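You operate a simulated robot arm through the tools that you are given. There is no shell and no other tool. Be economical: measure what you need, move in short steps, check, and stop when the job is done.

Carry out the task below with a simulated two-armed robot. There is one attempt and no reset: what you move stays moved.

TASK
Lock the tube with the yellow band in the tube clamp and wipe its oil off with the black pad.
Fine: put the black pad back.

Only the result counts: the job must be done as asked and must still hold three seconds after the hand-in. Knocking over, shifting, dropping, spilling or breaking anything else fails it.

THE ROBOT
Two 7-joint arms with two-finger parallel grippers on one trunk, on a base that drives. Base frame: it is fixed to the floor where the robot stands at the start and does not move with it; the origin is under the middle of the robot, x ahead of it, y to its left, z up. Units: mm, degrees, N and s.
The left shoulder is at the start at [70, 134, 1201], the right one opposite. With the tool pointing down near the work surface each hand reaches from about 100 to 640 mm from the robot's upright axis, wherever it stands, measured 20 degrees to its own side. Places, roughly: bed of the tube clamp [500, 0, 800]; blue pad [400, 200, 900]; red lock dial [400, -100, 800]; volt dial [500, 800, 900]; tester switch [500, 600, 900]; dryer dial [400, -900, 800]; dryer switch [400, -1200, 800]; brass key [600, -1600, 800]; small red dial [700, -1400, 800]; small black dial [700, -1500, 800]; small blue dial [700, -1600, 800]; yellow slider [600, -1500, 800]; silver wing nut [400, -1400, 800]; gold wing nut [400, -1600, 800]. Payload 1.57 kg a hand.
Tool frame (each hand has its own): the origin (TCP) lies between the finger pads and is the grasp point; the fingertips stand 30 mm ahead of it; z points along the fingers, y is the line along which they close. The gripper opens to 80 mm. The fingers are 17 mm wide and 12 mm thick; the gripper's body (40 by 82 mm) begins 80 mm behind the TCP.
Orientation is that of the tool frame in the base frame, as [roll, pitch, yaw] about the fixed x, y, z axes, in that order (R = Rz(yaw) Ry(pitch) Rx(roll)). With the fingers straight down and closing along the base's y, the tool's x points along the base's -x, its y along +y and its z along -z.

THE INTERFACE
- The arms move only by the tool servo_tool. It takes "left_motion", "right_motion" or both (then of equal length, played together; a hand with none holds still); each is text: rows parted by semicolons, each of 7 numbers parted by spaces: the turn, a rotation vector about the tool's x, y, z in degrees, then the shift along the tool's x, y, z in mm, then the finger opening in mm, from 0 to 80. In form: ax ay az x y z grip; .... A call has 1 to 12 rows; each row shifts and turns the commanded pose from where the row before left it, along the tool's axes as they then stand. A row lasts 0.2 s, in which the tool goes at most 50 mm and 8.6 degrees; a call with a longer step from one row to the next is refused whole, and so is a gripper value outside its range. Where a pose cannot be reached the arm comes as near as it can. A force on the tool above 60 N (or 10 N above the force at the start of the call, whichever is more), or a blocked arm, ends the call early, and 0.2 s more pass. Each finger travels about 153 mm/s and halts on what it meets, pressing with about 23 N; the grip force reading is that of the motor and also rises with nothing between the fingers. The clock runs only during rows and for 0.2 s after the last one: add rows that do not move to give the fingers time. The reply holds the time, the measured pose of the TCP, the force on the tool along the base axes, the opening and the grip force, in the units named above and with some noise.
- Cameras (640 x 400 px; columns grow to the right, rows downward): "scene" is now at [124.1, -3.3, 1405.1]; the picture's right is [-0.07, -1.00, 0.00], its down [-0.79, 0.06, -0.61] and it looks along [0.61, -0.04, -0.79] (base axes); focal length 280 px, centre (320, 200). "left" rides on the left gripper at [72, 7, -122] in its tool frame; the picture's right is [-0.09, 1.00, 0.00], its down [-0.84, -0.08, -0.54] and it looks along [-0.54, -0.05, 0.84] (tool axes); focal length 238 px, centre (320, 200). "right" rides on the right gripper at [72, -7, -122] in its tool frame; the picture's right is [0.09, 1.00, 0.00], its down [-0.84, 0.08, -0.54] and it looks along [-0.54, 0.05, 0.84] (tool axes); focal length 238 px, centre (320, 200). There is no depth. A picture from a camera that has moved, and an enlarged one, comes with that camera's place and axes in the base frame and with its lens.
- grab_frame(camera): a new picture of that camera. The clock stands still meanwhile.
- lift_body(by): slides the trunk up (or, below 0, down) by that many mm; the arms and the scene camera ride with it, the base frame stays. It gives what a move gives, with no picture.
- base_move(legs): drives the robot by 1 to 6 legs, each [ahead, left, turn to the left] in mm, mm and degrees, along the robot's own axes; the way and the turn of a leg run together, so that a leg with both is an arc; at most 1500 mm and 180 degrees a leg. The arms and the cameras ride along, it lands a little off, and it stops where it bumps. It gives what a move gives.
- aim_head(pan, tilt): turns the head with the scene camera to pan (to the left, within 86 degrees either way) and tilt (down, from -29 to 69), counted from straight ahead of the robot. It gives what a move gives.
- enlarge(camera, box): a new picture of the part [left, top, right, bottom] of that camera's present view, enlarged. The clock stands still meanwhile.
- hand_in(): hands the job in; it is judged then, once.

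Work in short steps. Places have to be worked out from the pictures, the camera data and where the tool is seen: move nearer, look again, correct. Check each grasp and each placing, and mend what went wrong. You have 120 turns and 100 pictures in all, those below and enlarged ones among them. Open the grippers and draw the arms clear of the work before you hand the job in, unless the task says otherwise; then end with one line.

The tools are called after "Call:" as a command line: name --argument value ..., lists and objects as JSON in quotes. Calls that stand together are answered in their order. servo_tool: Moves the arms, as the interface text tells. Its arguments: {"type":"object","properties":{"left_motion":{"type":"string"},"right_motion":{"type":"string"}},"required":[]} The other tools are called the same way: lift_body (by) slides the trunk up or down; base_move (legs) drives the base; aim_head (pan, tilt) turns the head that bears the scene camera; grab_frame (camera) takes a picture; enlarge (camera, box) takes an enlarged picture of a part of a camera's view; hand_in () hands the job in.

At the start:

```text
clock: 0.0
left_tcp_pos: [500.9, 169.8, 1087.1]
left_tcp_rot: [180.0, -0.2, 180.0]
left_ft_force: [0.2, 0.5, -0.2]
left_gripper_width: 79.9
left_finger_force: 0.1
right_tcp_pos: [415.8, -171.8, 1137.1]
right_tcp_rot: [-180.0, 0.0, 179.9]
right_ft_force: [0.3, 1.2, -0.1]
right_gripper_width: 80.0
right_finger_force: 0.0
trunk travel left (down, up): [-775.0, 165.0]
robot x, y, heading: [2.2, -1.9, -0.3]
head pan, tilt: [-4.0, 52.2]
```

scene: 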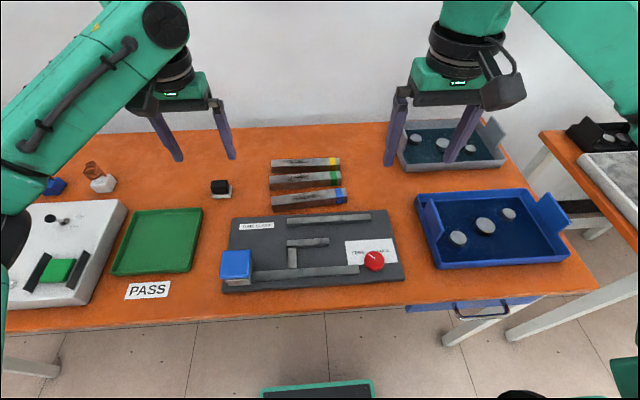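
right: 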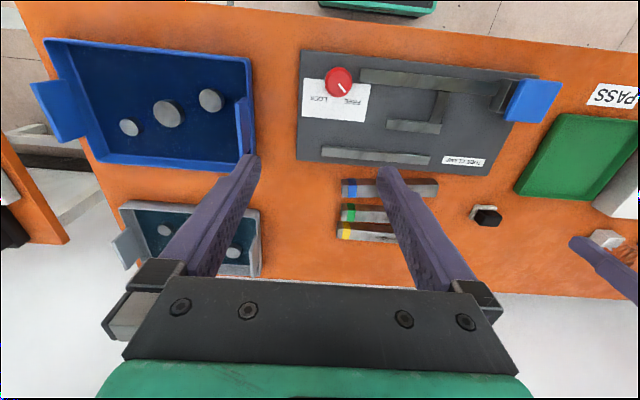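
left: 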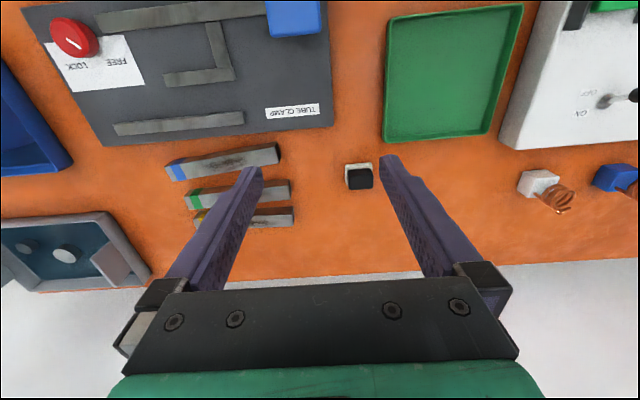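

The tubes lie beyond the clamp and the black pad is beside them. I'll enlarge the clamp and the tubes to see them better.

Call:
enlarge --camera "scene" --box '[200, 140, 420, 300]'

Call:
enlarge --camera "left" --box '[20, 0, 400, 240]'

```text
2.50 times, centred on (310, 220) of scene
camera zoom: at [124.1, -3.3, 1405.1], right [-0.07, -1.0, 0.0], down [-0.79, 0.06, -0.61], along [0.61, -0.04, -0.79], focal length 699 px, centre (345, 150)
```

zoom: 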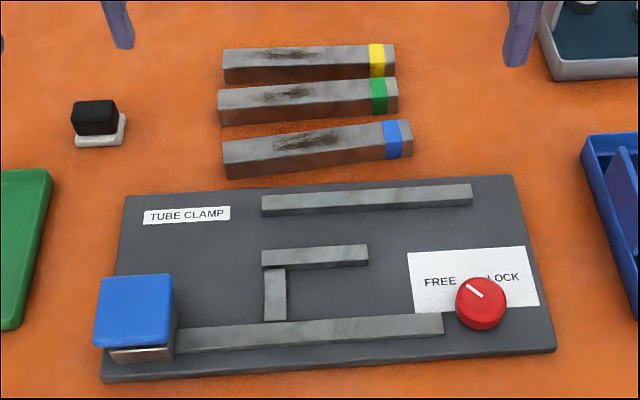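

```text
1.67 times, centred on (210, 120) of left
camera zoom: at [427.6, 177.0, 1209.5], right [0.09, 1.0, 0.0], down [0.84, -0.08, 0.54], along [0.54, -0.05, -0.84], focal length 397 px, centre (503, 333)
```

zoom: 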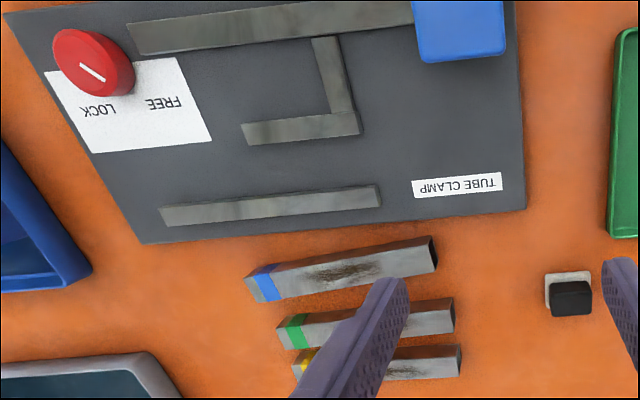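

The yellow tube is near x≈713, which is beyond reach, so I need to drive ahead. First I'll look down to check the clearance in front of the base.

Call:
aim_head --pan 0 --tilt 69

Call:
grab_frame --camera "scene"

```text
clock: 0.8
left_tcp_pos: [500.1, 170.9, 1084.6]
left_tcp_rot: [-179.9, -0.1, 180.0]
left_ft_force: [-0.1, 0.2, 0.4]
left_gripper_width: 79.9
left_finger_force: 0.0
right_tcp_pos: [415.4, -172.4, 1137.4]
right_tcp_rot: [-180.0, 0.0, -180.0]
right_ft_force: [-0.2, 0.2, 0.2]
right_gripper_width: 79.8
right_finger_force: 0.0
trunk travel left (down, up): [-775.0, 165.0]
robot x, y, heading: [-1.7, 0.7, 0.1]
head pan, tilt: [0.0, 68.8]
```

```text
94 pictures are left
camera scene: at [105.3, 2.0, 1386.1], right [0.0, -1.0, 0.0], down [-0.93, 0.0, -0.36], along [0.36, 0.0, -0.93], focal length 280 px, centre (320, 200)
```

scene: 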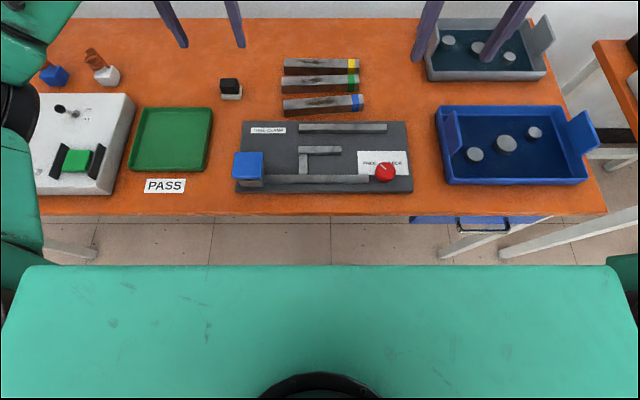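

The space under the table front looks open, with the table edge at x≈300. I'll drive ahead 115 mm.

Call:
base_move --legs '[[115, 0, 0]]'

Call:
aim_head --pan 0 --tilt 60

Call:
grab_frame --camera "scene"

Call:
grab_frame --camera "right"

Call:
grab_frame --camera "left"

```text
clock: 2.0
left_tcp_pos: [611.8, 170.3, 1087.0]
left_tcp_rot: [179.9, 0.1, 179.9]
left_ft_force: [0.5, 0.0, 0.2]
left_gripper_width: 79.9
left_finger_force: 0.1
right_tcp_pos: [526.6, -173.0, 1136.8]
right_tcp_rot: [180.0, 0.1, 179.9]
right_ft_force: [-0.4, 0.3, 0.3]
right_gripper_width: 80.2
right_finger_force: 0.0
trunk travel left (down, up): [-775.0, 165.0]
robot x, y, heading: [112.2, -0.3, -0.3]
head pan, tilt: [0.0, 68.8]
```

```text
clock: 2.7
left_tcp_pos: [613.1, 170.0, 1085.8]
left_tcp_rot: [180.0, 0.0, 179.9]
left_ft_force: [0.5, 0.2, -0.2]
left_gripper_width: 80.2
left_finger_force: 0.0
right_tcp_pos: [528.1, -172.5, 1136.9]
right_tcp_rot: [179.9, 0.0, 179.9]
right_ft_force: [0.4, -0.4, -0.3]
right_gripper_width: 80.0
right_finger_force: 0.0
trunk travel left (down, up): [-775.0, 165.0]
robot x, y, heading: [111.7, 0.9, -0.4]
head pan, tilt: [0.0, 60.0]
```

```text
93 pictures are left
camera scene: at [229.3, 1.7, 1395.3], right [0.0, -1.0, 0.0], down [-0.87, 0.0, -0.5], along [0.5, 0.0, -0.87], focal length 280 px, centre (320, 200)
```

scene: 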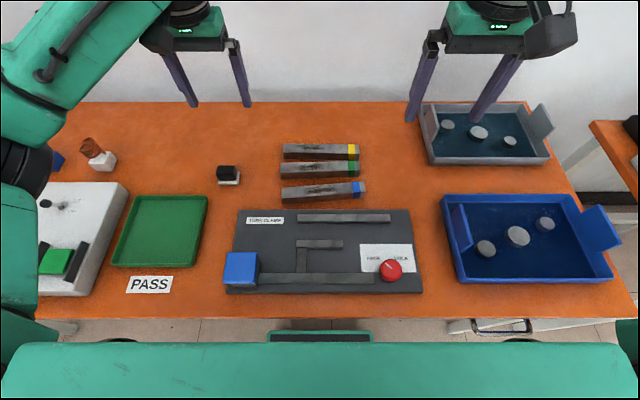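

```text
92 pictures are left
camera right: at [455.5, -178.5, 1258.1], right [-0.09, 1.0, 0.0], down [0.84, 0.08, 0.54], along [0.54, 0.05, -0.84], focal length 238 px, centre (320, 200)
```

right: 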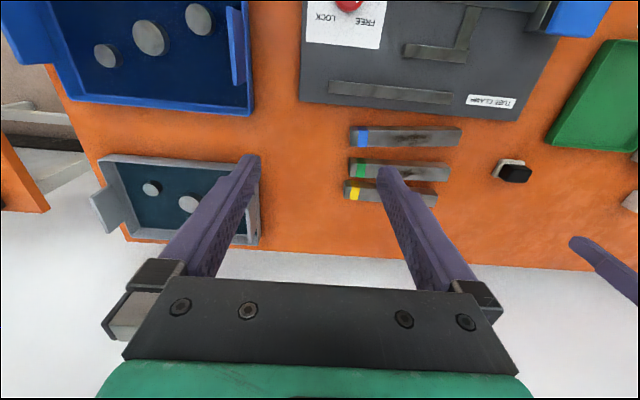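

```text
91 pictures are left
camera left: at [541.0, 176.3, 1209.3], right [0.09, 1.0, 0.0], down [0.84, -0.08, 0.54], along [0.54, -0.05, -0.84], focal length 238 px, centre (320, 200)
```

left: 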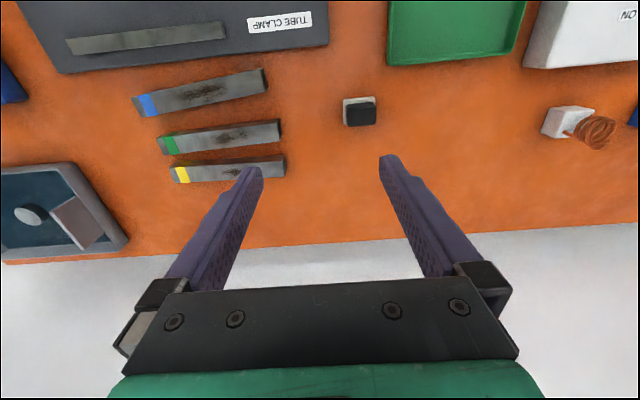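

The drive went cleanly. I'll enlarge the scene to measure the clamp, tubes and pad.

Call:
enlarge --camera "scene" --box '[210, 190, 430, 300]'

Call:
enlarge --camera "scene" --box '[210, 130, 370, 210]'

```text
2.91 times, centred on (320, 245) of scene
camera zoom: at [229.3, 1.7, 1395.3], right [0.0, -1.0, 0.0], down [-0.87, 0.0, -0.5], along [0.5, 0.0, -0.87], focal length 814 px, centre (320, 69)
```

zoom: 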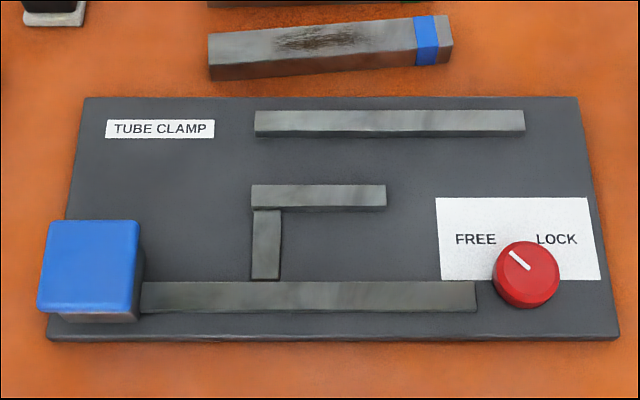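

```text
4.00 times, centred on (290, 170) of scene
camera zoom: at [229.3, 1.7, 1395.3], right [0.0, -1.0, 0.0], down [-0.87, 0.0, -0.5], along [0.5, 0.0, -0.87], focal length 1119 px, centre (440, 320)
```

zoom: 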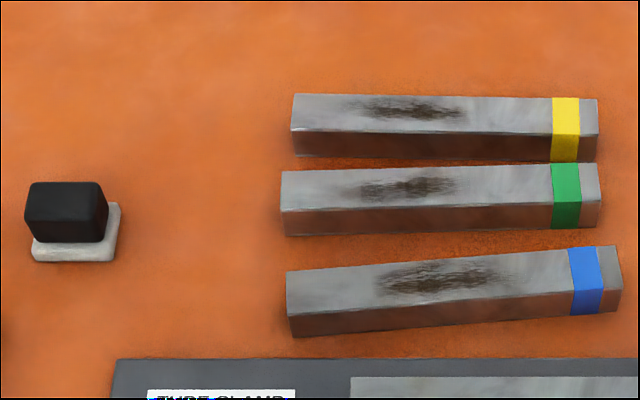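

The yellow tube is about 30x30x200 mm, centred near (714, -1), with its top near z=829. The clamp jaws look about 45 mm apart. I'll bring the left hand nearer to see the clamp heights and the blue pad.

Call:
servo_tool --left_motion "0 0 0 43 8 20 80; 0 0 0 43 8 20 80; 0 0 0 43 8 20 80; 0 0 0 43 8 20 80; 0 0 0 0 0 0 80"

Call:
grab_frame --camera "left"

```text
clock: 3.9
left_tcp_pos: [462.0, 196.5, 1016.7]
left_tcp_rot: [180.0, -0.1, 179.9]
left_ft_force: [-0.5, 0.1, 0.0]
left_gripper_width: 80.1
left_finger_force: 0.0
left hand out of reach, approached as far as the arm can: row 4
right_tcp_pos: [528.2, -172.4, 1136.1]
right_tcp_rot: [180.0, -0.1, 179.9]
right_ft_force: [-0.6, 0.4, -0.2]
right_gripper_width: 79.7
right_finger_force: 0.1
trunk travel left (down, up): [-775.0, 165.0]
robot x, y, heading: [112.1, -0.4, -0.3]
head pan, tilt: [0.0, 60.0]
```

```text
88 pictures are left
camera left: at [389.2, 202.9, 1141.1], right [0.09, 1.0, 0.0], down [0.84, -0.08, 0.54], along [0.54, -0.05, -0.84], focal length 238 px, centre (320, 200)
```

left: 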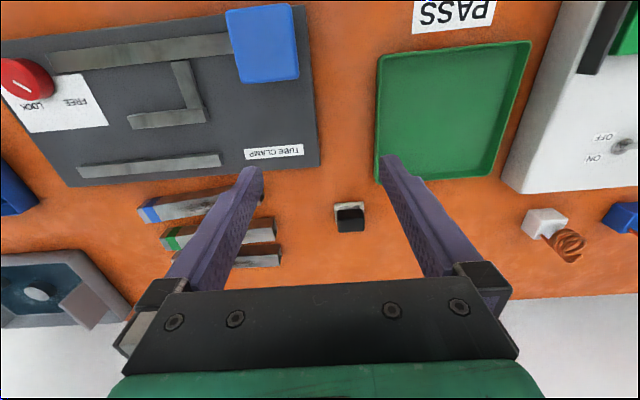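

The reach is limited this close in. I'll turn the left hand 90° so its camera looks sideways (toward -y) along the clamp, to see heights.

Call:
servo_tool --left_motion "0 0 8.2 0 0 0 80; 0 0 8.2 0 0 0 80; 0 0 8.2 0 0 0 80; 0 0 8.2 0 0 0 80; 0 0 8.2 0 0 0 80; 0 0 8.2 0 0 0 80; 0 0 8.2 0 0 0 80; 0 0 8.2 0 0 0 80; 0 0 8.2 0 0 0 80; 0 0 8.2 0 0 0 80; 0 0 8 0 0 0 80; 0 0 0 0 0 0 80"

Call:
servo_tool --left_motion "0 0 0 25 0 30 80; 0 0 0 25 0 30 80; 0 0 0 25 0 30 80; 0 0 0 0 0 0 80"

Call:
grab_frame --camera "left"

```text
clock: 6.5
left_tcp_pos: [461.8, 197.4, 1014.0]
left_tcp_rot: [-179.8, 0.0, 89.8]
left_ft_force: [0.0, 0.6, 0.1]
left_gripper_width: 80.1
left_finger_force: 0.0
right_tcp_pos: [526.9, -172.9, 1137.1]
right_tcp_rot: [-179.9, 0.0, 179.9]
right_ft_force: [0.4, 0.1, -0.1]
right_gripper_width: 80.0
right_finger_force: 0.1
trunk travel left (down, up): [-775.0, 165.0]
robot x, y, heading: [112.9, -0.3, -0.0]
head pan, tilt: [0.0, 60.0]
```

```text
clock: 7.5
left_tcp_pos: [462.0, 272.1, 926.8]
left_tcp_rot: [180.0, 0.1, 89.9]
left_ft_force: [0.5, 0.1, -0.1]
left_gripper_width: 80.0
left_finger_force: 0.0
right_tcp_pos: [527.3, -174.0, 1137.7]
right_tcp_rot: [-179.9, 0.0, 180.0]
right_ft_force: [0.4, -0.4, -0.3]
right_gripper_width: 79.9
right_finger_force: 0.1
trunk travel left (down, up): [-775.0, 165.0]
robot x, y, heading: [112.2, 1.7, 0.1]
head pan, tilt: [0.0, 60.0]
```

```text
87 pictures are left
camera left: at [468.0, 344.3, 1050.6], right [1.0, -0.09, 0.0], down [-0.08, -0.84, 0.54], along [-0.05, -0.54, -0.84], focal length 238 px, centre (320, 200)
```

left: 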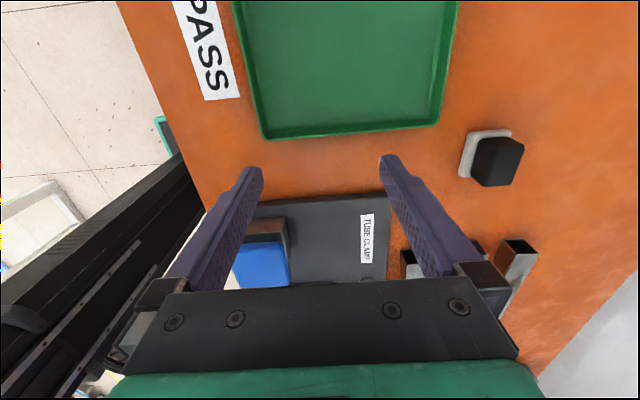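

The gripper hides the pad. I'll shift the hand further to +y and look again.

Call:
servo_tool --left_motion "0 0 0 40 0 0 80; 0 0 0 40 0 0 80; 0 0 0 40 0 0 80; 0 0 0 0 0 0 80"

Call:
grab_frame --camera "left"

```text
clock: 8.5
left_tcp_pos: [463.9, 393.2, 925.3]
left_tcp_rot: [-180.0, -0.1, 89.9]
left_ft_force: [-0.3, 0.5, 0.0]
left_gripper_width: 79.9
left_finger_force: 0.0
right_tcp_pos: [527.0, -172.0, 1136.5]
right_tcp_rot: [-179.9, 0.0, 179.8]
right_ft_force: [0.3, 0.2, -1.1]
right_gripper_width: 79.8
right_finger_force: 0.1
trunk travel left (down, up): [-775.0, 165.0]
robot x, y, heading: [109.7, -0.2, 0.1]
head pan, tilt: [0.0, 60.0]
```

```text
86 pictures are left
camera left: at [469.0, 465.2, 1049.5], right [1.0, -0.09, 0.0], down [-0.08, -0.84, 0.54], along [-0.05, -0.54, -0.84], focal length 238 px, centre (320, 200)
```

left: 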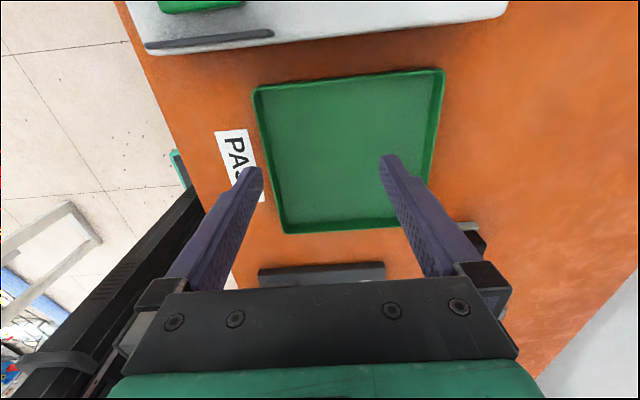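

The blue pad's top is at z≈879, spanning x 352–411 and y 122–178, and it looks like the handle of the L-shaped jaw. Now I'll turn the right hand by 90° and bring it above the yellow tube.

Call:
servo_tool --right_motion "0 0 -8.2 0 0 0 80; 0 0 -8.2 0 0 0 80; 0 0 -8.2 0 0 0 80; 0 0 -8.2 0 0 0 80; 0 0 -8.2 0 0 0 80; 0 0 -8.2 0 0 0 80; 0 0 -8.2 0 0 0 80; 0 0 -8.2 0 0 0 80; 0 0 -8.2 0 0 0 80; 0 0 -8.2 0 0 0 80; 0 0 -8 0 0 0 60; 0 0 0 0 0 0 50"

Call:
servo_tool --right_motion "0 0 0 -24.4 -26.7 26 50; 0 0 0 -24.4 -26.7 26 50; 0 0 0 -24.4 -26.7 26 50; 0 0 0 -24.4 -26.7 26 50; 0 0 0 -24.4 -26.7 26 50; 0 0 0 -24.4 -26.7 26 50; 0 0 0 -24.4 -26.7 26 50; 0 0 0 0 0 0 50"

Call:
grab_frame --camera "right"

Call:
grab_frame --camera "scene"

```text
clock: 11.1
left_tcp_pos: [463.5, 392.3, 926.6]
left_tcp_rot: [-179.9, 0.0, 89.9]
left_ft_force: [-0.5, 1.2, 0.7]
left_gripper_width: 79.8
left_finger_force: 0.2
right_tcp_pos: [351.0, -46.8, 1125.7]
right_tcp_rot: [-180.0, -0.1, -90.1]
right_ft_force: [-0.3, -1.1, 0.6]
right_gripper_width: 50.2
right_finger_force: 0.0
right hand out of reach, approached as far as the arm can: row 5, 6, 7, 8, 9, 10, 11
trunk travel left (down, up): [-775.0, 165.0]
robot x, y, heading: [113.5, -1.5, -0.1]
head pan, tilt: [0.0, 60.0]
```

```text
clock: 12.9
left_tcp_pos: [462.3, 392.0, 926.1]
left_tcp_rot: [-179.9, 0.0, 89.9]
left_ft_force: [0.5, 0.1, -0.6]
left_gripper_width: 80.2
left_finger_force: 0.1
right_tcp_pos: [367.8, 11.9, 1119.9]
right_tcp_rot: [-179.9, 0.0, -90.2]
right_ft_force: [-0.2, -1.0, 0.5]
right_gripper_width: 50.1
right_finger_force: 0.0
right hand out of reach, approached as far as the arm can: row 1, 2, 3, 4, 5, 6, 7
trunk travel left (down, up): [-775.0, 165.0]
robot x, y, heading: [114.4, -1.5, 0.2]
head pan, tilt: [0.0, 60.0]
```

```text
85 pictures are left
camera right: at [373.4, -59.9, 1241.2], right [-1.0, -0.09, 0.0], down [-0.08, 0.84, 0.54], along [-0.05, 0.54, -0.84], focal length 238 px, centre (320, 200)
```

right: 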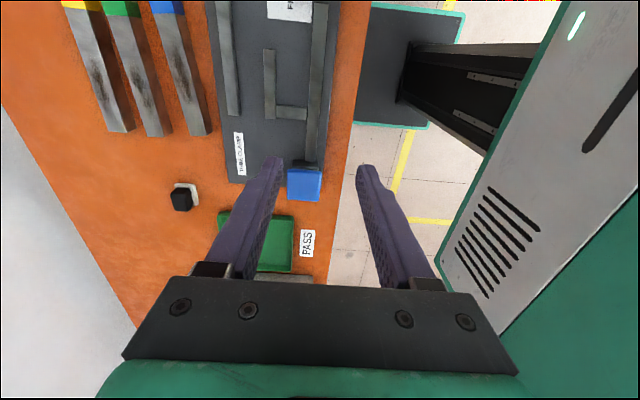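

```text
84 pictures are left
camera scene: at [228.3, 1.6, 1395.5], right [0.0, -1.0, 0.0], down [-0.87, 0.0, -0.5], along [0.5, 0.0, -0.87], focal length 280 px, centre (320, 200)
```

scene: 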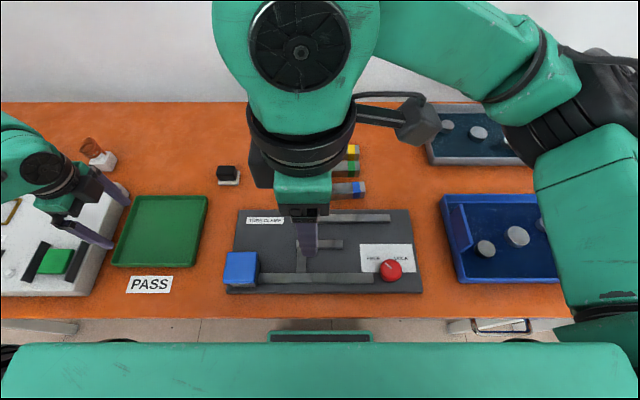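

The right arm ran into joint limits in this pose. I'll try going lower and outward to see whether it frees up.

Call:
servo_tool --right_motion "0 0 0 25 -25 15 50; 0 0 0 25 -25 15 50; 0 0 0 25 -25 15 50; 0 0 0 25 -25 15 50; 0 0 0 25 -25 15 50; 0 0 0 0 0 0 50"

```text
clock: 14.3
left_tcp_pos: [463.0, 392.1, 927.1]
left_tcp_rot: [-179.9, 0.0, 90.0]
left_ft_force: [-0.9, -0.4, -0.3]
left_gripper_width: 80.1
left_finger_force: 0.1
right_tcp_pos: [354.2, -38.6, 1098.6]
right_tcp_rot: [-180.0, 0.0, -90.1]
right_ft_force: [0.5, -0.4, 0.2]
right_gripper_width: 49.9
right_finger_force: 0.0
right hand out of reach, approached as far as the arm can: row 1, 2, 3, 4, 5
trunk travel left (down, up): [-775.0, 165.0]
robot x, y, heading: [113.5, 0.5, 0.1]
head pan, tilt: [0.0, 60.0]
```

The position is limited by the wrist roll, so I'll unwind the turn and then try the other yaw direction (+90).

Call:
servo_tool --right_motion "0 0 8.2 0 0 0 50; 0 0 8.2 0 0 0 50; 0 0 8.2 0 0 0 50; 0 0 8.2 0 0 0 50; 0 0 8.2 0 0 0 50; 0 0 8.2 0 0 0 50; 0 0 8.2 0 0 0 50; 0 0 8.2 0 0 0 50; 0 0 8.2 0 0 0 50; 0 0 8.2 0 0 0 50; 0 0 8 0 0 0 50; 0 0 0 0 0 0 50"

Call:
servo_tool --right_motion "0 0 8.2 -15 0 10 50; 0 0 8.2 -15 0 10 50; 0 0 8.2 -15 0 10 50; 0 0 8.2 -15 0 10 50; 0 0 8.2 -15 0 10 50; 0 0 8.2 -15 0 10 50; 0 0 0 0 0 0 50"

```text
clock: 16.9
left_tcp_pos: [461.8, 393.4, 927.0]
left_tcp_rot: [-179.8, -0.1, 89.9]
left_ft_force: [-0.1, -0.4, -0.5]
left_gripper_width: 80.0
left_finger_force: 0.2
right_tcp_pos: [353.9, -37.5, 1101.1]
right_tcp_rot: [180.0, 0.0, 179.8]
right_ft_force: [-0.7, 0.6, -0.8]
right_gripper_width: 50.0
right_finger_force: 0.1
trunk travel left (down, up): [-775.0, 165.0]
robot x, y, heading: [113.1, -0.4, -0.2]
head pan, tilt: [0.0, 60.0]
```

```text
clock: 18.5
left_tcp_pos: [463.4, 392.4, 926.5]
left_tcp_rot: [-179.9, 0.2, 89.9]
left_ft_force: [-0.6, 0.0, 1.4]
left_gripper_width: 79.6
left_finger_force: 0.0
right_tcp_pos: [437.9, -70.7, 1040.5]
right_tcp_rot: [-179.9, 0.0, 130.5]
right_ft_force: [0.4, 0.7, -0.3]
right_gripper_width: 49.9
right_finger_force: 0.1
trunk travel left (down, up): [-775.0, 165.0]
robot x, y, heading: [109.1, -0.9, -0.1]
head pan, tilt: [0.0, 60.0]
```

Yaw toward +90 is reachable, so I'll finish the turn and then move over the tube.

Call:
servo_tool --right_motion "0 0 8.1 0 0 0 50; 0 0 8.1 0 0 0 50; 0 0 8.1 0 0 0 50; 0 0 8.1 0 0 0 50; 0 0 8.1 0 0 0 50; 0 0 0 8 40 -5 50; 0 0 0 10 40 -5 50; 0 0 0 10 40 -5 50; 0 0 0 10 40 0 50; 0 0 0 10 40 0 50; 0 0 0 10 38 0 50; 0 0 0 10 38 0 50"

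Call:
grab_frame --camera "right"

```text
clock: 21.1
left_tcp_pos: [463.0, 393.2, 925.3]
left_tcp_rot: [-179.9, 0.1, 89.9]
left_ft_force: [-0.7, -0.1, 0.4]
left_gripper_width: 79.7
left_finger_force: 0.1
right_tcp_pos: [681.6, -6.7, 1051.6]
right_tcp_rot: [179.9, 0.0, 90.5]
right_ft_force: [0.9, 0.6, -0.5]
right_gripper_width: 49.5
right_finger_force: 0.0
right hand out of reach, approached as far as the arm can: row 12
trunk travel left (down, up): [-775.0, 165.0]
robot x, y, heading: [109.2, -0.3, -0.2]
head pan, tilt: [0.0, 60.0]
```

```text
83 pictures are left
camera right: at [673.4, 66.1, 1173.3], right [1.0, 0.1, 0.0], down [0.08, -0.84, 0.54], along [0.05, -0.54, -0.84], focal length 238 px, centre (320, 200)
```

right: 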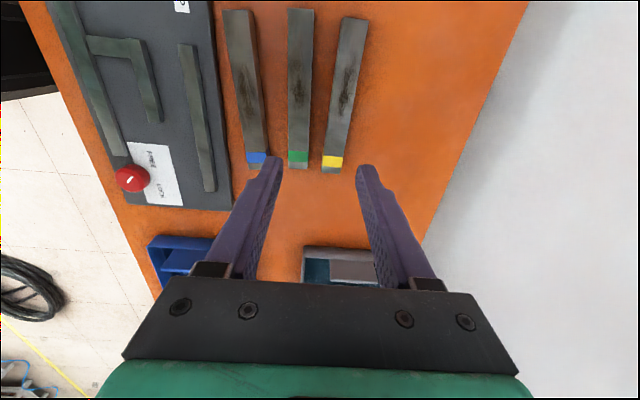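

It is just short of reach. The base has ample clearance: the column is far behind the table edge and the platform passes underneath. I'll drive 65 mm further.

Call:
base_move --legs '[[65, 0, 0]]'

Call:
grab_frame --camera "right"

```text
clock: 22.1
left_tcp_pos: [523.7, 392.6, 927.6]
left_tcp_rot: [179.9, 0.1, 90.0]
left_ft_force: [-0.7, -0.4, 1.0]
left_gripper_width: 80.1
left_finger_force: 0.0
right_tcp_pos: [742.0, -6.8, 1053.0]
right_tcp_rot: [179.8, 0.0, 90.2]
right_ft_force: [-0.6, 0.9, -0.4]
right_gripper_width: 49.8
right_finger_force: 0.1
trunk travel left (down, up): [-775.0, 165.0]
robot x, y, heading: [173.2, 1.4, 0.1]
head pan, tilt: [0.0, 60.0]
```

```text
82 pictures are left
camera right: at [733.2, 66.0, 1175.5], right [1.0, 0.1, 0.0], down [0.08, -0.84, 0.54], along [0.06, -0.54, -0.84], focal length 238 px, centre (320, 200)
```

right: 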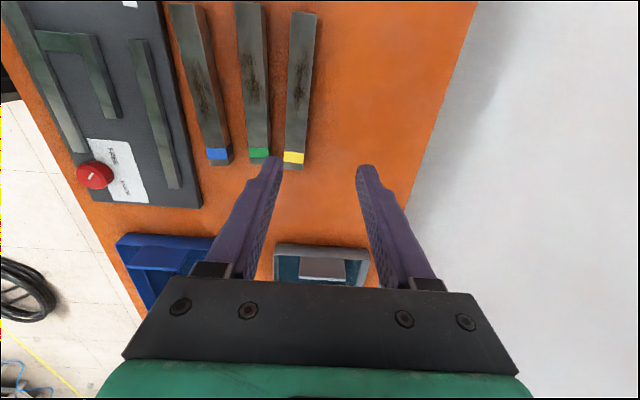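

The tube centre is about (713, 0) with a slight yaw. I'll descend to z≈880 above it and check.

Call:
servo_tool --right_motion "0 0 0 1.7 -7.2 43 54; 0 0 0 1.7 -7.2 43 54; 0 0 0 1.7 -7.2 43 54; 0 0 0 1.7 -7.2 43 54; 0 0 0 0 0 0 54"

Call:
grab_frame --camera "right"

Call:
grab_frame --camera "scene"

```text
clock: 23.3
left_tcp_pos: [526.4, 393.4, 926.1]
left_tcp_rot: [-179.9, 0.1, 89.8]
left_ft_force: [-0.4, 0.1, 0.0]
left_gripper_width: 79.9
left_finger_force: 0.0
right_tcp_pos: [716.8, -1.3, 878.3]
right_tcp_rot: [-179.9, 0.0, 90.2]
right_ft_force: [-0.2, 0.0, -0.1]
right_gripper_width: 54.1
right_finger_force: 0.0
trunk travel left (down, up): [-775.0, 165.0]
robot x, y, heading: [174.6, -2.2, -0.1]
head pan, tilt: [0.0, 60.0]
```

```text
81 pictures are left
camera right: at [709.4, 72.3, 1000.4], right [1.0, 0.1, 0.0], down [0.08, -0.84, 0.54], along [0.05, -0.54, -0.84], focal length 238 px, centre (320, 200)
```

right: 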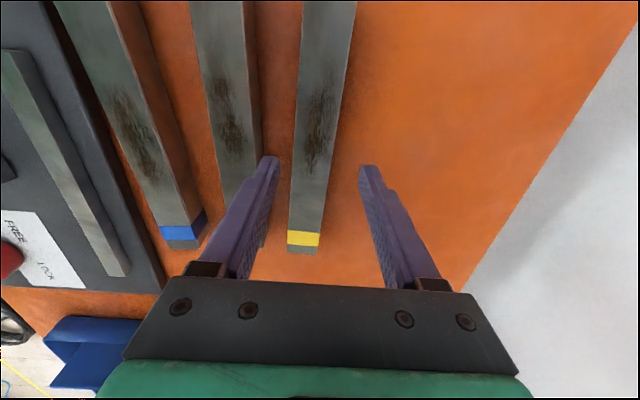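

```text
80 pictures are left
camera scene: at [291.5, 2.0, 1395.5], right [0.0, -1.0, 0.0], down [-0.87, 0.0, -0.5], along [0.5, 0.0, -0.87], focal length 280 px, centre (320, 200)
```

scene: 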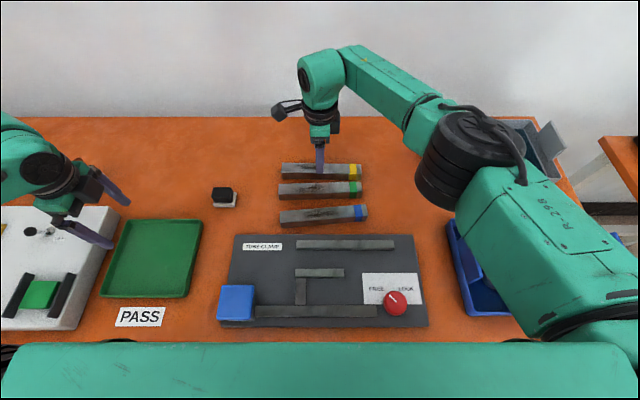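

From the wrist view the tube's centreline is near x≈710 and the TCP is at 716.8. I'll correct by -6.5 mm and descend so that the tips overlap the top ~15 mm of the tube.

Call:
servo_tool --right_motion "0 0 0 0 -6.5 0 51; 0 0 0 0 0 16 51; 0 0 0 0 0 16 51; 0 0 0 0 0 0 51"

Call:
enlarge --camera "right" --box '[200, 80, 440, 260]'

```text
clock: 24.3
left_tcp_pos: [526.5, 393.6, 925.5]
left_tcp_rot: [-179.9, 0.1, 89.9]
left_ft_force: [0.1, -0.7, 0.6]
left_gripper_width: 80.0
left_finger_force: 0.0
right_tcp_pos: [711.2, -0.1, 849.0]
right_tcp_rot: [-179.9, 0.1, 90.3]
right_ft_force: [0.1, 0.4, -0.3]
right_gripper_width: 51.2
right_finger_force: 0.1
trunk travel left (down, up): [-775.0, 165.0]
robot x, y, heading: [177.1, -1.4, -0.4]
head pan, tilt: [0.0, 60.0]
```

```text
2.22 times, centred on (320, 170) of right
camera zoom: at [702.6, 72.2, 968.9], right [1.0, 0.1, 0.0], down [0.08, -0.84, 0.54], along [0.05, -0.54, -0.84], focal length 530 px, centre (320, 267)
```

zoom: 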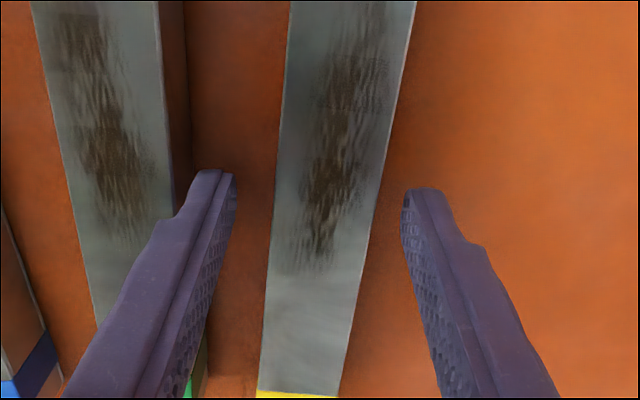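

The fingers straddle the tube well. I'll go down another 5 mm and close.

Call:
servo_tool --right_motion "0 0 0 0 0 5 51; 0 0 0 0 0 0 25; 0 0 0 0 0 0 20; 0 0 0 0 0 0 20; 0 0 0 0 0 0 20"

Call:
servo_tool --right_motion "0 0 0 0 0 -20 20; 0 0 0 0 0 -30 20; 0 0 0 0 0 -10 20; 0 0 0 0 0 0 20"

Call:
grab_frame --camera "right"

Call:
grab_frame --camera "scene"

```text
clock: 25.5
left_tcp_pos: [526.3, 392.2, 925.3]
left_tcp_rot: [-179.9, 0.1, 89.9]
left_ft_force: [0.4, -0.6, 0.9]
left_gripper_width: 80.1
left_finger_force: 0.0
right_tcp_pos: [710.4, 0.4, 841.9]
right_tcp_rot: [180.0, 0.0, 90.2]
right_ft_force: [0.5, 0.0, 1.0]
right_gripper_width: 29.7
right_finger_force: 23.1
trunk travel left (down, up): [-775.0, 165.0]
robot x, y, heading: [176.6, 4.1, 0.1]
head pan, tilt: [0.0, 60.0]
```

```text
clock: 26.5
left_tcp_pos: [527.9, 393.4, 926.2]
left_tcp_rot: [-179.9, 0.0, 89.8]
left_ft_force: [0.0, -0.3, -0.4]
left_gripper_width: 80.1
left_finger_force: 0.0
right_tcp_pos: [711.0, 0.7, 900.0]
right_tcp_rot: [-179.9, 0.0, 90.3]
right_ft_force: [-1.0, 0.2, -3.5]
right_gripper_width: 29.7
right_finger_force: 22.7
trunk travel left (down, up): [-775.0, 165.0]
robot x, y, heading: [173.3, 0.9, -0.2]
head pan, tilt: [0.0, 60.0]
```

```text
78 pictures are left
camera right: at [703.0, 72.6, 1023.0], right [1.0, 0.1, 0.0], down [0.08, -0.84, 0.54], along [0.05, -0.54, -0.84], focal length 238 px, centre (320, 200)
```

right: 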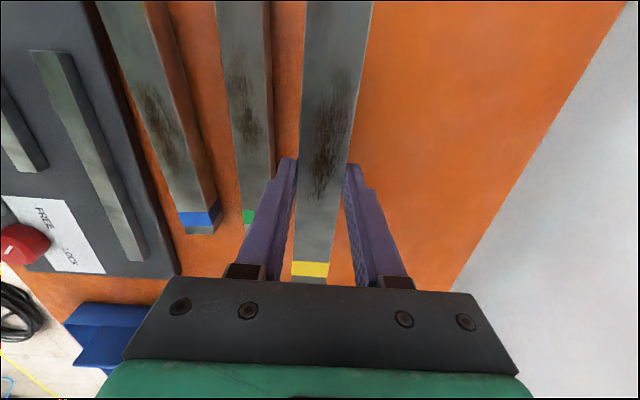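

```text
77 pictures are left
camera scene: at [292.8, 1.8, 1395.4], right [0.0, -1.0, 0.0], down [-0.87, 0.0, -0.5], along [0.5, 0.0, -0.87], focal length 280 px, centre (320, 200)
```

scene: 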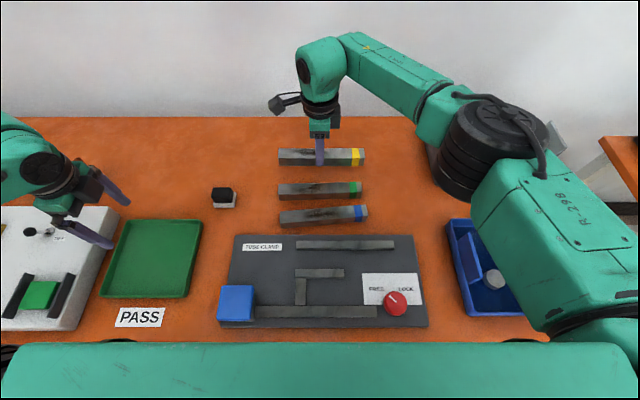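

The tube is held at 29.7 mm and lifted. I'll measure the clamp from the new viewpoint while raising it a little more.

Call:
servo_tool --right_motion "0 0 0 0 -10 -20 20; 0 0 0 0 0 0 20"

Call:
enlarge --camera "scene" --box '[210, 225, 430, 335]'

Call:
enlarge --camera "right" --box '[0, 0, 220, 138]'

```text
clock: 27.1
left_tcp_pos: [526.8, 391.8, 925.4]
left_tcp_rot: [-179.9, 0.2, 89.9]
left_ft_force: [-0.4, 0.2, -0.2]
left_gripper_width: 80.0
left_finger_force: 0.0
right_tcp_pos: [701.6, 0.6, 923.8]
right_tcp_rot: [179.9, 0.0, 90.3]
right_ft_force: [0.9, 0.5, -3.3]
right_gripper_width: 29.4
right_finger_force: 22.7
trunk travel left (down, up): [-775.0, 165.0]
robot x, y, heading: [174.8, 0.4, -0.1]
head pan, tilt: [0.0, 60.0]
```

```text
2.91 times, centred on (320, 280) of scene
camera zoom: at [292.9, 2.0, 1395.4], right [0.0, -1.0, 0.0], down [-0.87, 0.0, -0.5], along [0.5, 0.0, -0.87], focal length 814 px, centre (320, -33)
```

zoom: 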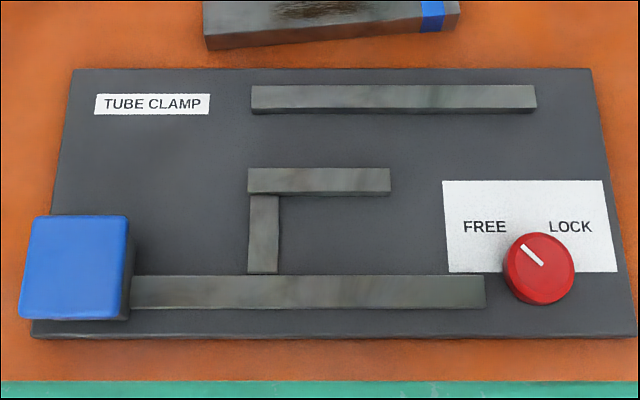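

```text
2.90 times, centred on (110, 69) of right
camera zoom: at [693.4, 72.3, 1044.6], right [1.0, 0.1, 0.0], down [0.08, -0.84, 0.54], along [0.05, -0.54, -0.84], focal length 691 px, centre (929, 580)
```

zoom: 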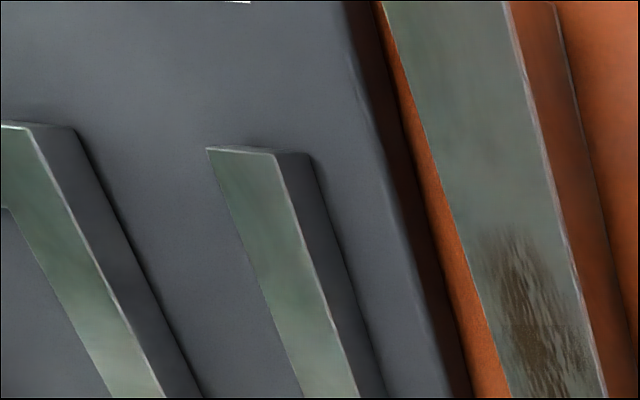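

Jaw bars are ~12 mm high, and the gap runs from x≈457 to 502, centred near 479. I'll carry the tube above the gap at y≈-15 and look from close up.

Call:
servo_tool --right_motion "0 0 0 -3 -44.5 0 20; 0 0 0 -3 -44.5 0 20; 0 0 0 -3 -44.5 0 20; 0 0 0 -3 -44.5 0 20; 0 0 0 -3 -44.5 0 20; 0 0 0 0 0 0 20"

Call:
servo_tool --right_motion "0 0 0 0 0 20 20; 0 0 0 0 0 12 20; 0 0 0 0 0 0 20"

Call:
grab_frame --camera "right"

Call:
enlarge --camera "scene" --box '[210, 225, 430, 335]'

```text
clock: 28.5
left_tcp_pos: [528.9, 392.7, 926.3]
left_tcp_rot: [-180.0, 0.1, 89.9]
left_ft_force: [-0.5, 0.1, 0.9]
left_gripper_width: 79.9
left_finger_force: 0.0
right_tcp_pos: [478.9, -18.3, 922.3]
right_tcp_rot: [180.0, 0.0, 90.1]
right_ft_force: [-0.4, -0.6, -3.5]
right_gripper_width: 29.6
right_finger_force: 23.7
trunk travel left (down, up): [-775.0, 165.0]
robot x, y, heading: [174.2, 0.8, -0.3]
head pan, tilt: [0.0, 60.0]
```

```text
clock: 29.3
left_tcp_pos: [527.2, 392.8, 926.3]
left_tcp_rot: [-180.0, 0.0, 89.9]
left_ft_force: [0.7, 0.1, 0.2]
left_gripper_width: 79.9
left_finger_force: 0.0
right_tcp_pos: [478.2, -18.0, 889.9]
right_tcp_rot: [180.0, 0.0, 90.3]
right_ft_force: [-0.3, 0.1, -3.9]
right_gripper_width: 29.6
right_finger_force: 23.1
trunk travel left (down, up): [-775.0, 165.0]
robot x, y, heading: [177.8, -1.0, -0.1]
head pan, tilt: [0.0, 60.0]
```

```text
74 pictures are left
camera right: at [470.4, 54.7, 1012.0], right [1.0, 0.1, 0.0], down [0.08, -0.84, 0.54], along [0.05, -0.54, -0.84], focal length 238 px, centre (320, 200)
```

right: 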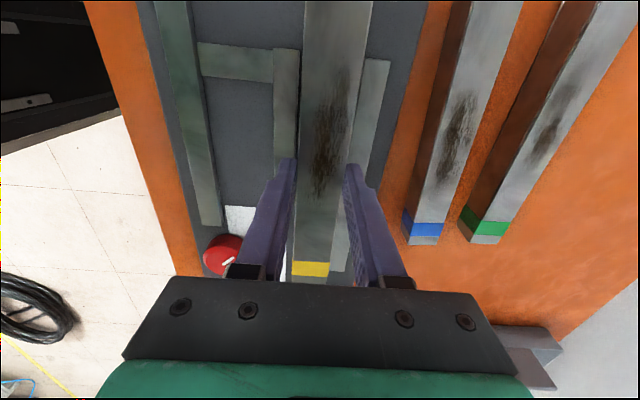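

```text
2.91 times, centred on (320, 280) of scene
camera zoom: at [292.1, 1.8, 1395.5], right [0.0, -1.0, 0.0], down [-0.87, 0.0, -0.5], along [0.5, 0.0, -0.87], focal length 814 px, centre (320, -33)
```

zoom: 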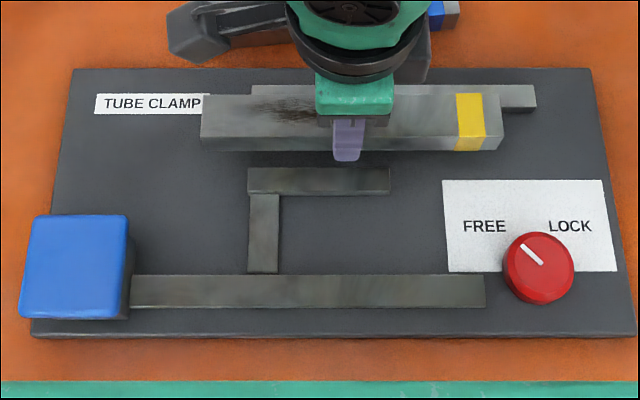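

Wrist view puts the gap at x 455–501, centred on 478, and the tube is at 478. I'll lower it gradually toward the plate.

Call:
servo_tool --right_motion "0 0 0 0 0 14 20; 0 0 0 0 0 14 20; 0 0 0 0 0 2 20; 0 0 0 0 0 0 20"

Call:
enlarge --camera "right" --box '[180, 20, 420, 170]'

```text
clock: 30.3
left_tcp_pos: [527.0, 391.8, 926.2]
left_tcp_rot: [-180.0, 0.0, 90.0]
left_ft_force: [-0.2, 0.1, -0.8]
left_gripper_width: 80.3
left_finger_force: 0.1
right_tcp_pos: [477.8, -16.7, 860.4]
right_tcp_rot: [-180.0, 0.0, 90.2]
right_ft_force: [-0.8, -0.1, -2.4]
right_gripper_width: 29.7
right_finger_force: 23.1
trunk travel left (down, up): [-775.0, 165.0]
robot x, y, heading: [174.9, -3.4, 0.2]
head pan, tilt: [0.0, 60.0]
```

```text
2.67 times, centred on (300, 95) of right
camera zoom: at [470.1, 55.5, 982.6], right [1.0, 0.1, 0.0], down [0.08, -0.84, 0.54], along [0.05, -0.54, -0.84], focal length 636 px, centre (373, 480)
```

zoom: 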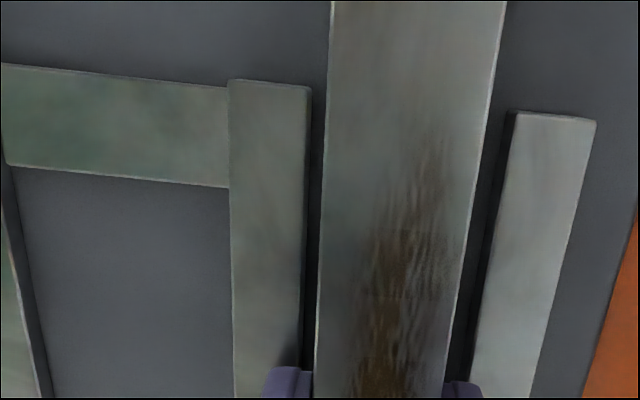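

The tube is centred between the bars and nearly down. I'll lower it in 2 mm rows and watch the force.

Call:
servo_tool --right_motion "0 0 0 0 0 2 20; 0 0 0 0 0 2 20; 0 0 0 0 0 0 20"

Call:
servo_tool --right_motion "0 0 0 0 0 2 20; 0 0 0 0 0 0 20"

```text
clock: 31.1
left_tcp_pos: [525.8, 392.7, 926.5]
left_tcp_rot: [-179.9, -0.1, 89.9]
left_ft_force: [-0.4, 0.3, -0.2]
left_gripper_width: 80.2
left_finger_force: 0.1
right_tcp_pos: [477.8, -14.7, 858.9]
right_tcp_rot: [179.8, -0.1, 90.2]
right_ft_force: [2.9, -1.9, 9.7]
right_gripper_width: 29.5
right_finger_force: 22.6
trunk travel left (down, up): [-775.0, 165.0]
robot x, y, heading: [176.8, 0.7, -0.2]
head pan, tilt: [0.0, 60.0]
```

```text
clock: 31.7
left_tcp_pos: [525.3, 392.1, 928.3]
left_tcp_rot: [179.9, 0.0, 90.0]
left_ft_force: [0.3, 0.0, 0.7]
left_gripper_width: 80.2
left_finger_force: 0.0
right_tcp_pos: [477.6, -17.0, 857.4]
right_tcp_rot: [179.8, -0.2, 90.1]
right_ft_force: [6.4, -4.0, 45.3]
right_gripper_width: 29.5
right_finger_force: 23.3
trunk travel left (down, up): [-775.0, 165.0]
robot x, y, heading: [176.0, -1.8, -0.1]
head pan, tilt: [0.0, 60.0]
```

The tube rests on the plate (contact at TCP≈858.5). I'll ease up 1.5 mm, open the fingers, and rise.

Call:
servo_tool --right_motion "0 0 0 0 0 -1.5 20; 0 0 0 0 0 0 36; 0 0 0 0 0 0 42; 0 0 0 0 0 0 42; 0 0 0 0 0 -20 42; 0 0 0 0 0 -40 42; 0 0 0 0 0 -30 42; 0 0 0 0 0 0 42"

Call:
enlarge --camera "right" --box '[140, 0, 440, 290]'

Call:
enlarge --camera "scene" --box '[210, 225, 430, 335]'

```text
clock: 33.5
left_tcp_pos: [526.8, 391.9, 926.1]
left_tcp_rot: [-179.9, 0.0, 89.9]
left_ft_force: [-0.8, 0.4, -0.4]
left_gripper_width: 80.1
left_finger_force: 0.0
right_tcp_pos: [478.1, -18.0, 947.3]
right_tcp_rot: [-179.9, 0.0, 90.3]
right_ft_force: [0.2, -0.1, 0.1]
right_gripper_width: 42.3
right_finger_force: 0.0
trunk travel left (down, up): [-775.0, 165.0]
robot x, y, heading: [175.4, -1.8, -0.1]
head pan, tilt: [0.0, 60.0]
```

```text
1.38 times, centred on (290, 145) of right
camera zoom: at [469.7, 55.4, 1068.8], right [1.0, 0.1, 0.0], down [0.08, -0.84, 0.54], along [0.05, -0.54, -0.84], focal length 329 px, centre (361, 276)
```

zoom: 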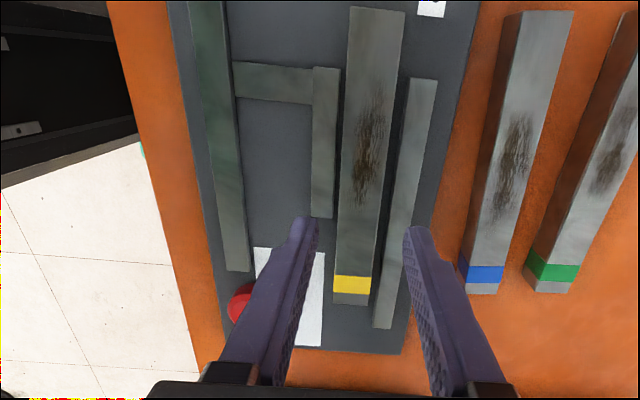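

```text
2.91 times, centred on (320, 280) of scene
camera zoom: at [291.9, 1.6, 1395.4], right [0.0, -1.0, 0.0], down [-0.87, 0.0, -0.5], along [0.5, 0.0, -0.87], focal length 814 px, centre (320, -33)
```

zoom: 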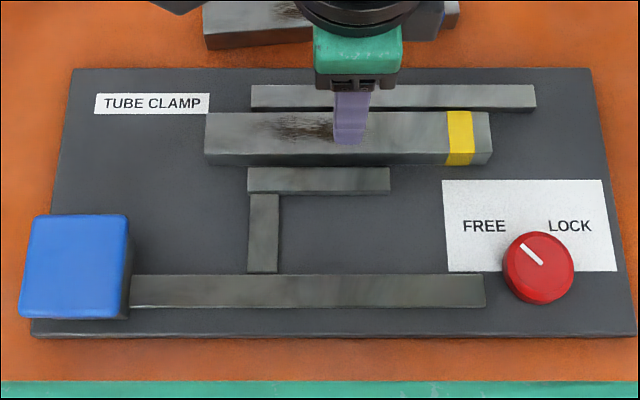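

The tube sits between the jaws. Next I'll bring the left hand above the blue pad (≈383, 150) and the right above the dial (≈390, -140), starting to unwind the right's yaw so it can turn clockwise.

Call:
servo_tool --left_motion "0 0 0 -40.3 -24 -5 80; 0 0 0 -40.3 -24 -5 80; 0 0 0 -40.3 -24 -5 80; 0 0 0 -40.3 -24 -5 80; 0 0 0 -40.3 -24 -5 80; 0 0 0 -40.3 -24 -5 80; 0 0 0 0 0 0 80; 0 0 0 0 0 0 80; 0 0 0 0 0 0 80; 0 0 0 0 0 0 80; 0 0 0 0 0 0 80; 0 0 0 0 0 0 80" --right_motion "0 0 0 -30.5 -22 0 60; 0 0 0 -30.5 -22 0 60; 0 0 0 -30.5 -22 0 60; 0 0 0 -30.5 -22 0 60; 0 0 -8.2 0 0 0 60; 0 0 -8.2 0 0 0 60; 0 0 -8.2 0 0 0 60; 0 0 -8.2 0 0 0 60; 0 0 -8.2 0 0 0 60; 0 0 -8.2 0 0 0 60; 0 0 -8.2 0 0 0 60; 0 0 -8.2 0 0 0 60"

Call:
grab_frame --camera "right"

Call:
grab_frame --camera "left"

Call:
grab_frame --camera "scene"

```text
clock: 36.1
left_tcp_pos: [483.2, 322.9, 936.0]
left_tcp_rot: [-179.9, 0.0, 89.9]
left_ft_force: [0.4, -0.2, 0.3]
left_gripper_width: 80.1
left_finger_force: 0.0
left hand out of reach, approached as far as the arm can: row 2, 3, 4, 5, 6
right_tcp_pos: [401.2, -123.2, 945.6]
right_tcp_rot: [179.9, 0.0, 156.0]
right_ft_force: [0.4, -0.4, -0.1]
right_gripper_width: 60.2
right_finger_force: 0.0
right hand out of reach, approached as far as the arm can: row 4
trunk travel left (down, up): [-775.0, 165.0]
robot x, y, heading: [176.4, -0.4, -0.2]
head pan, tilt: [0.0, 60.0]
```

```text
69 pictures are left
camera right: at [332.0, -99.2, 1067.4], right [0.32, 0.95, 0.0], down [0.8, -0.27, 0.54], along [0.51, -0.17, -0.84], focal length 238 px, centre (320, 200)
```

right: 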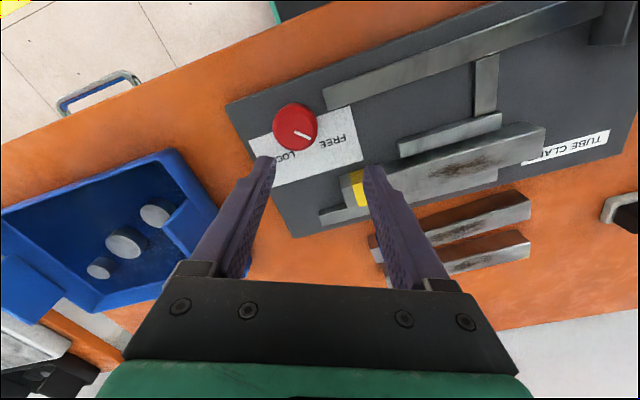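

```text
68 pictures are left
camera left: at [489.8, 394.4, 1059.2], right [1.0, -0.09, 0.0], down [-0.08, -0.84, 0.54], along [-0.05, -0.54, -0.84], focal length 238 px, centre (320, 200)
```

left: 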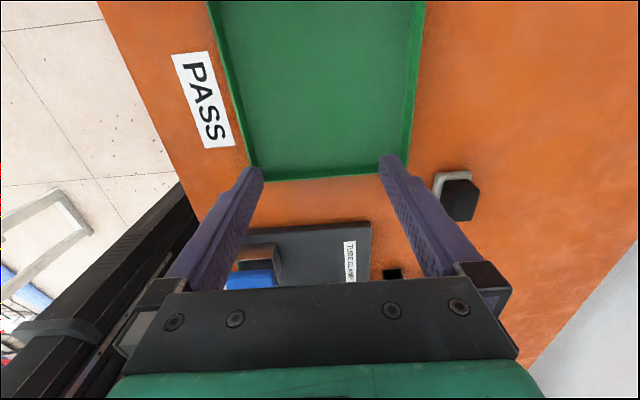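

```text
67 pictures are left
camera scene: at [291.8, 1.7, 1395.5], right [0.0, -1.0, 0.0], down [-0.87, 0.0, -0.5], along [0.5, 0.0, -0.87], focal length 280 px, centre (320, 200)
```

scene: 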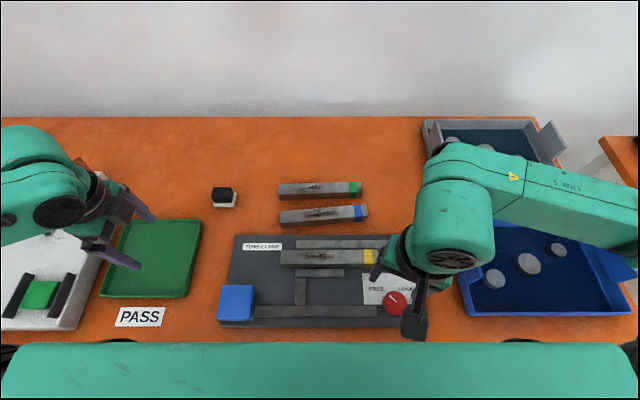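

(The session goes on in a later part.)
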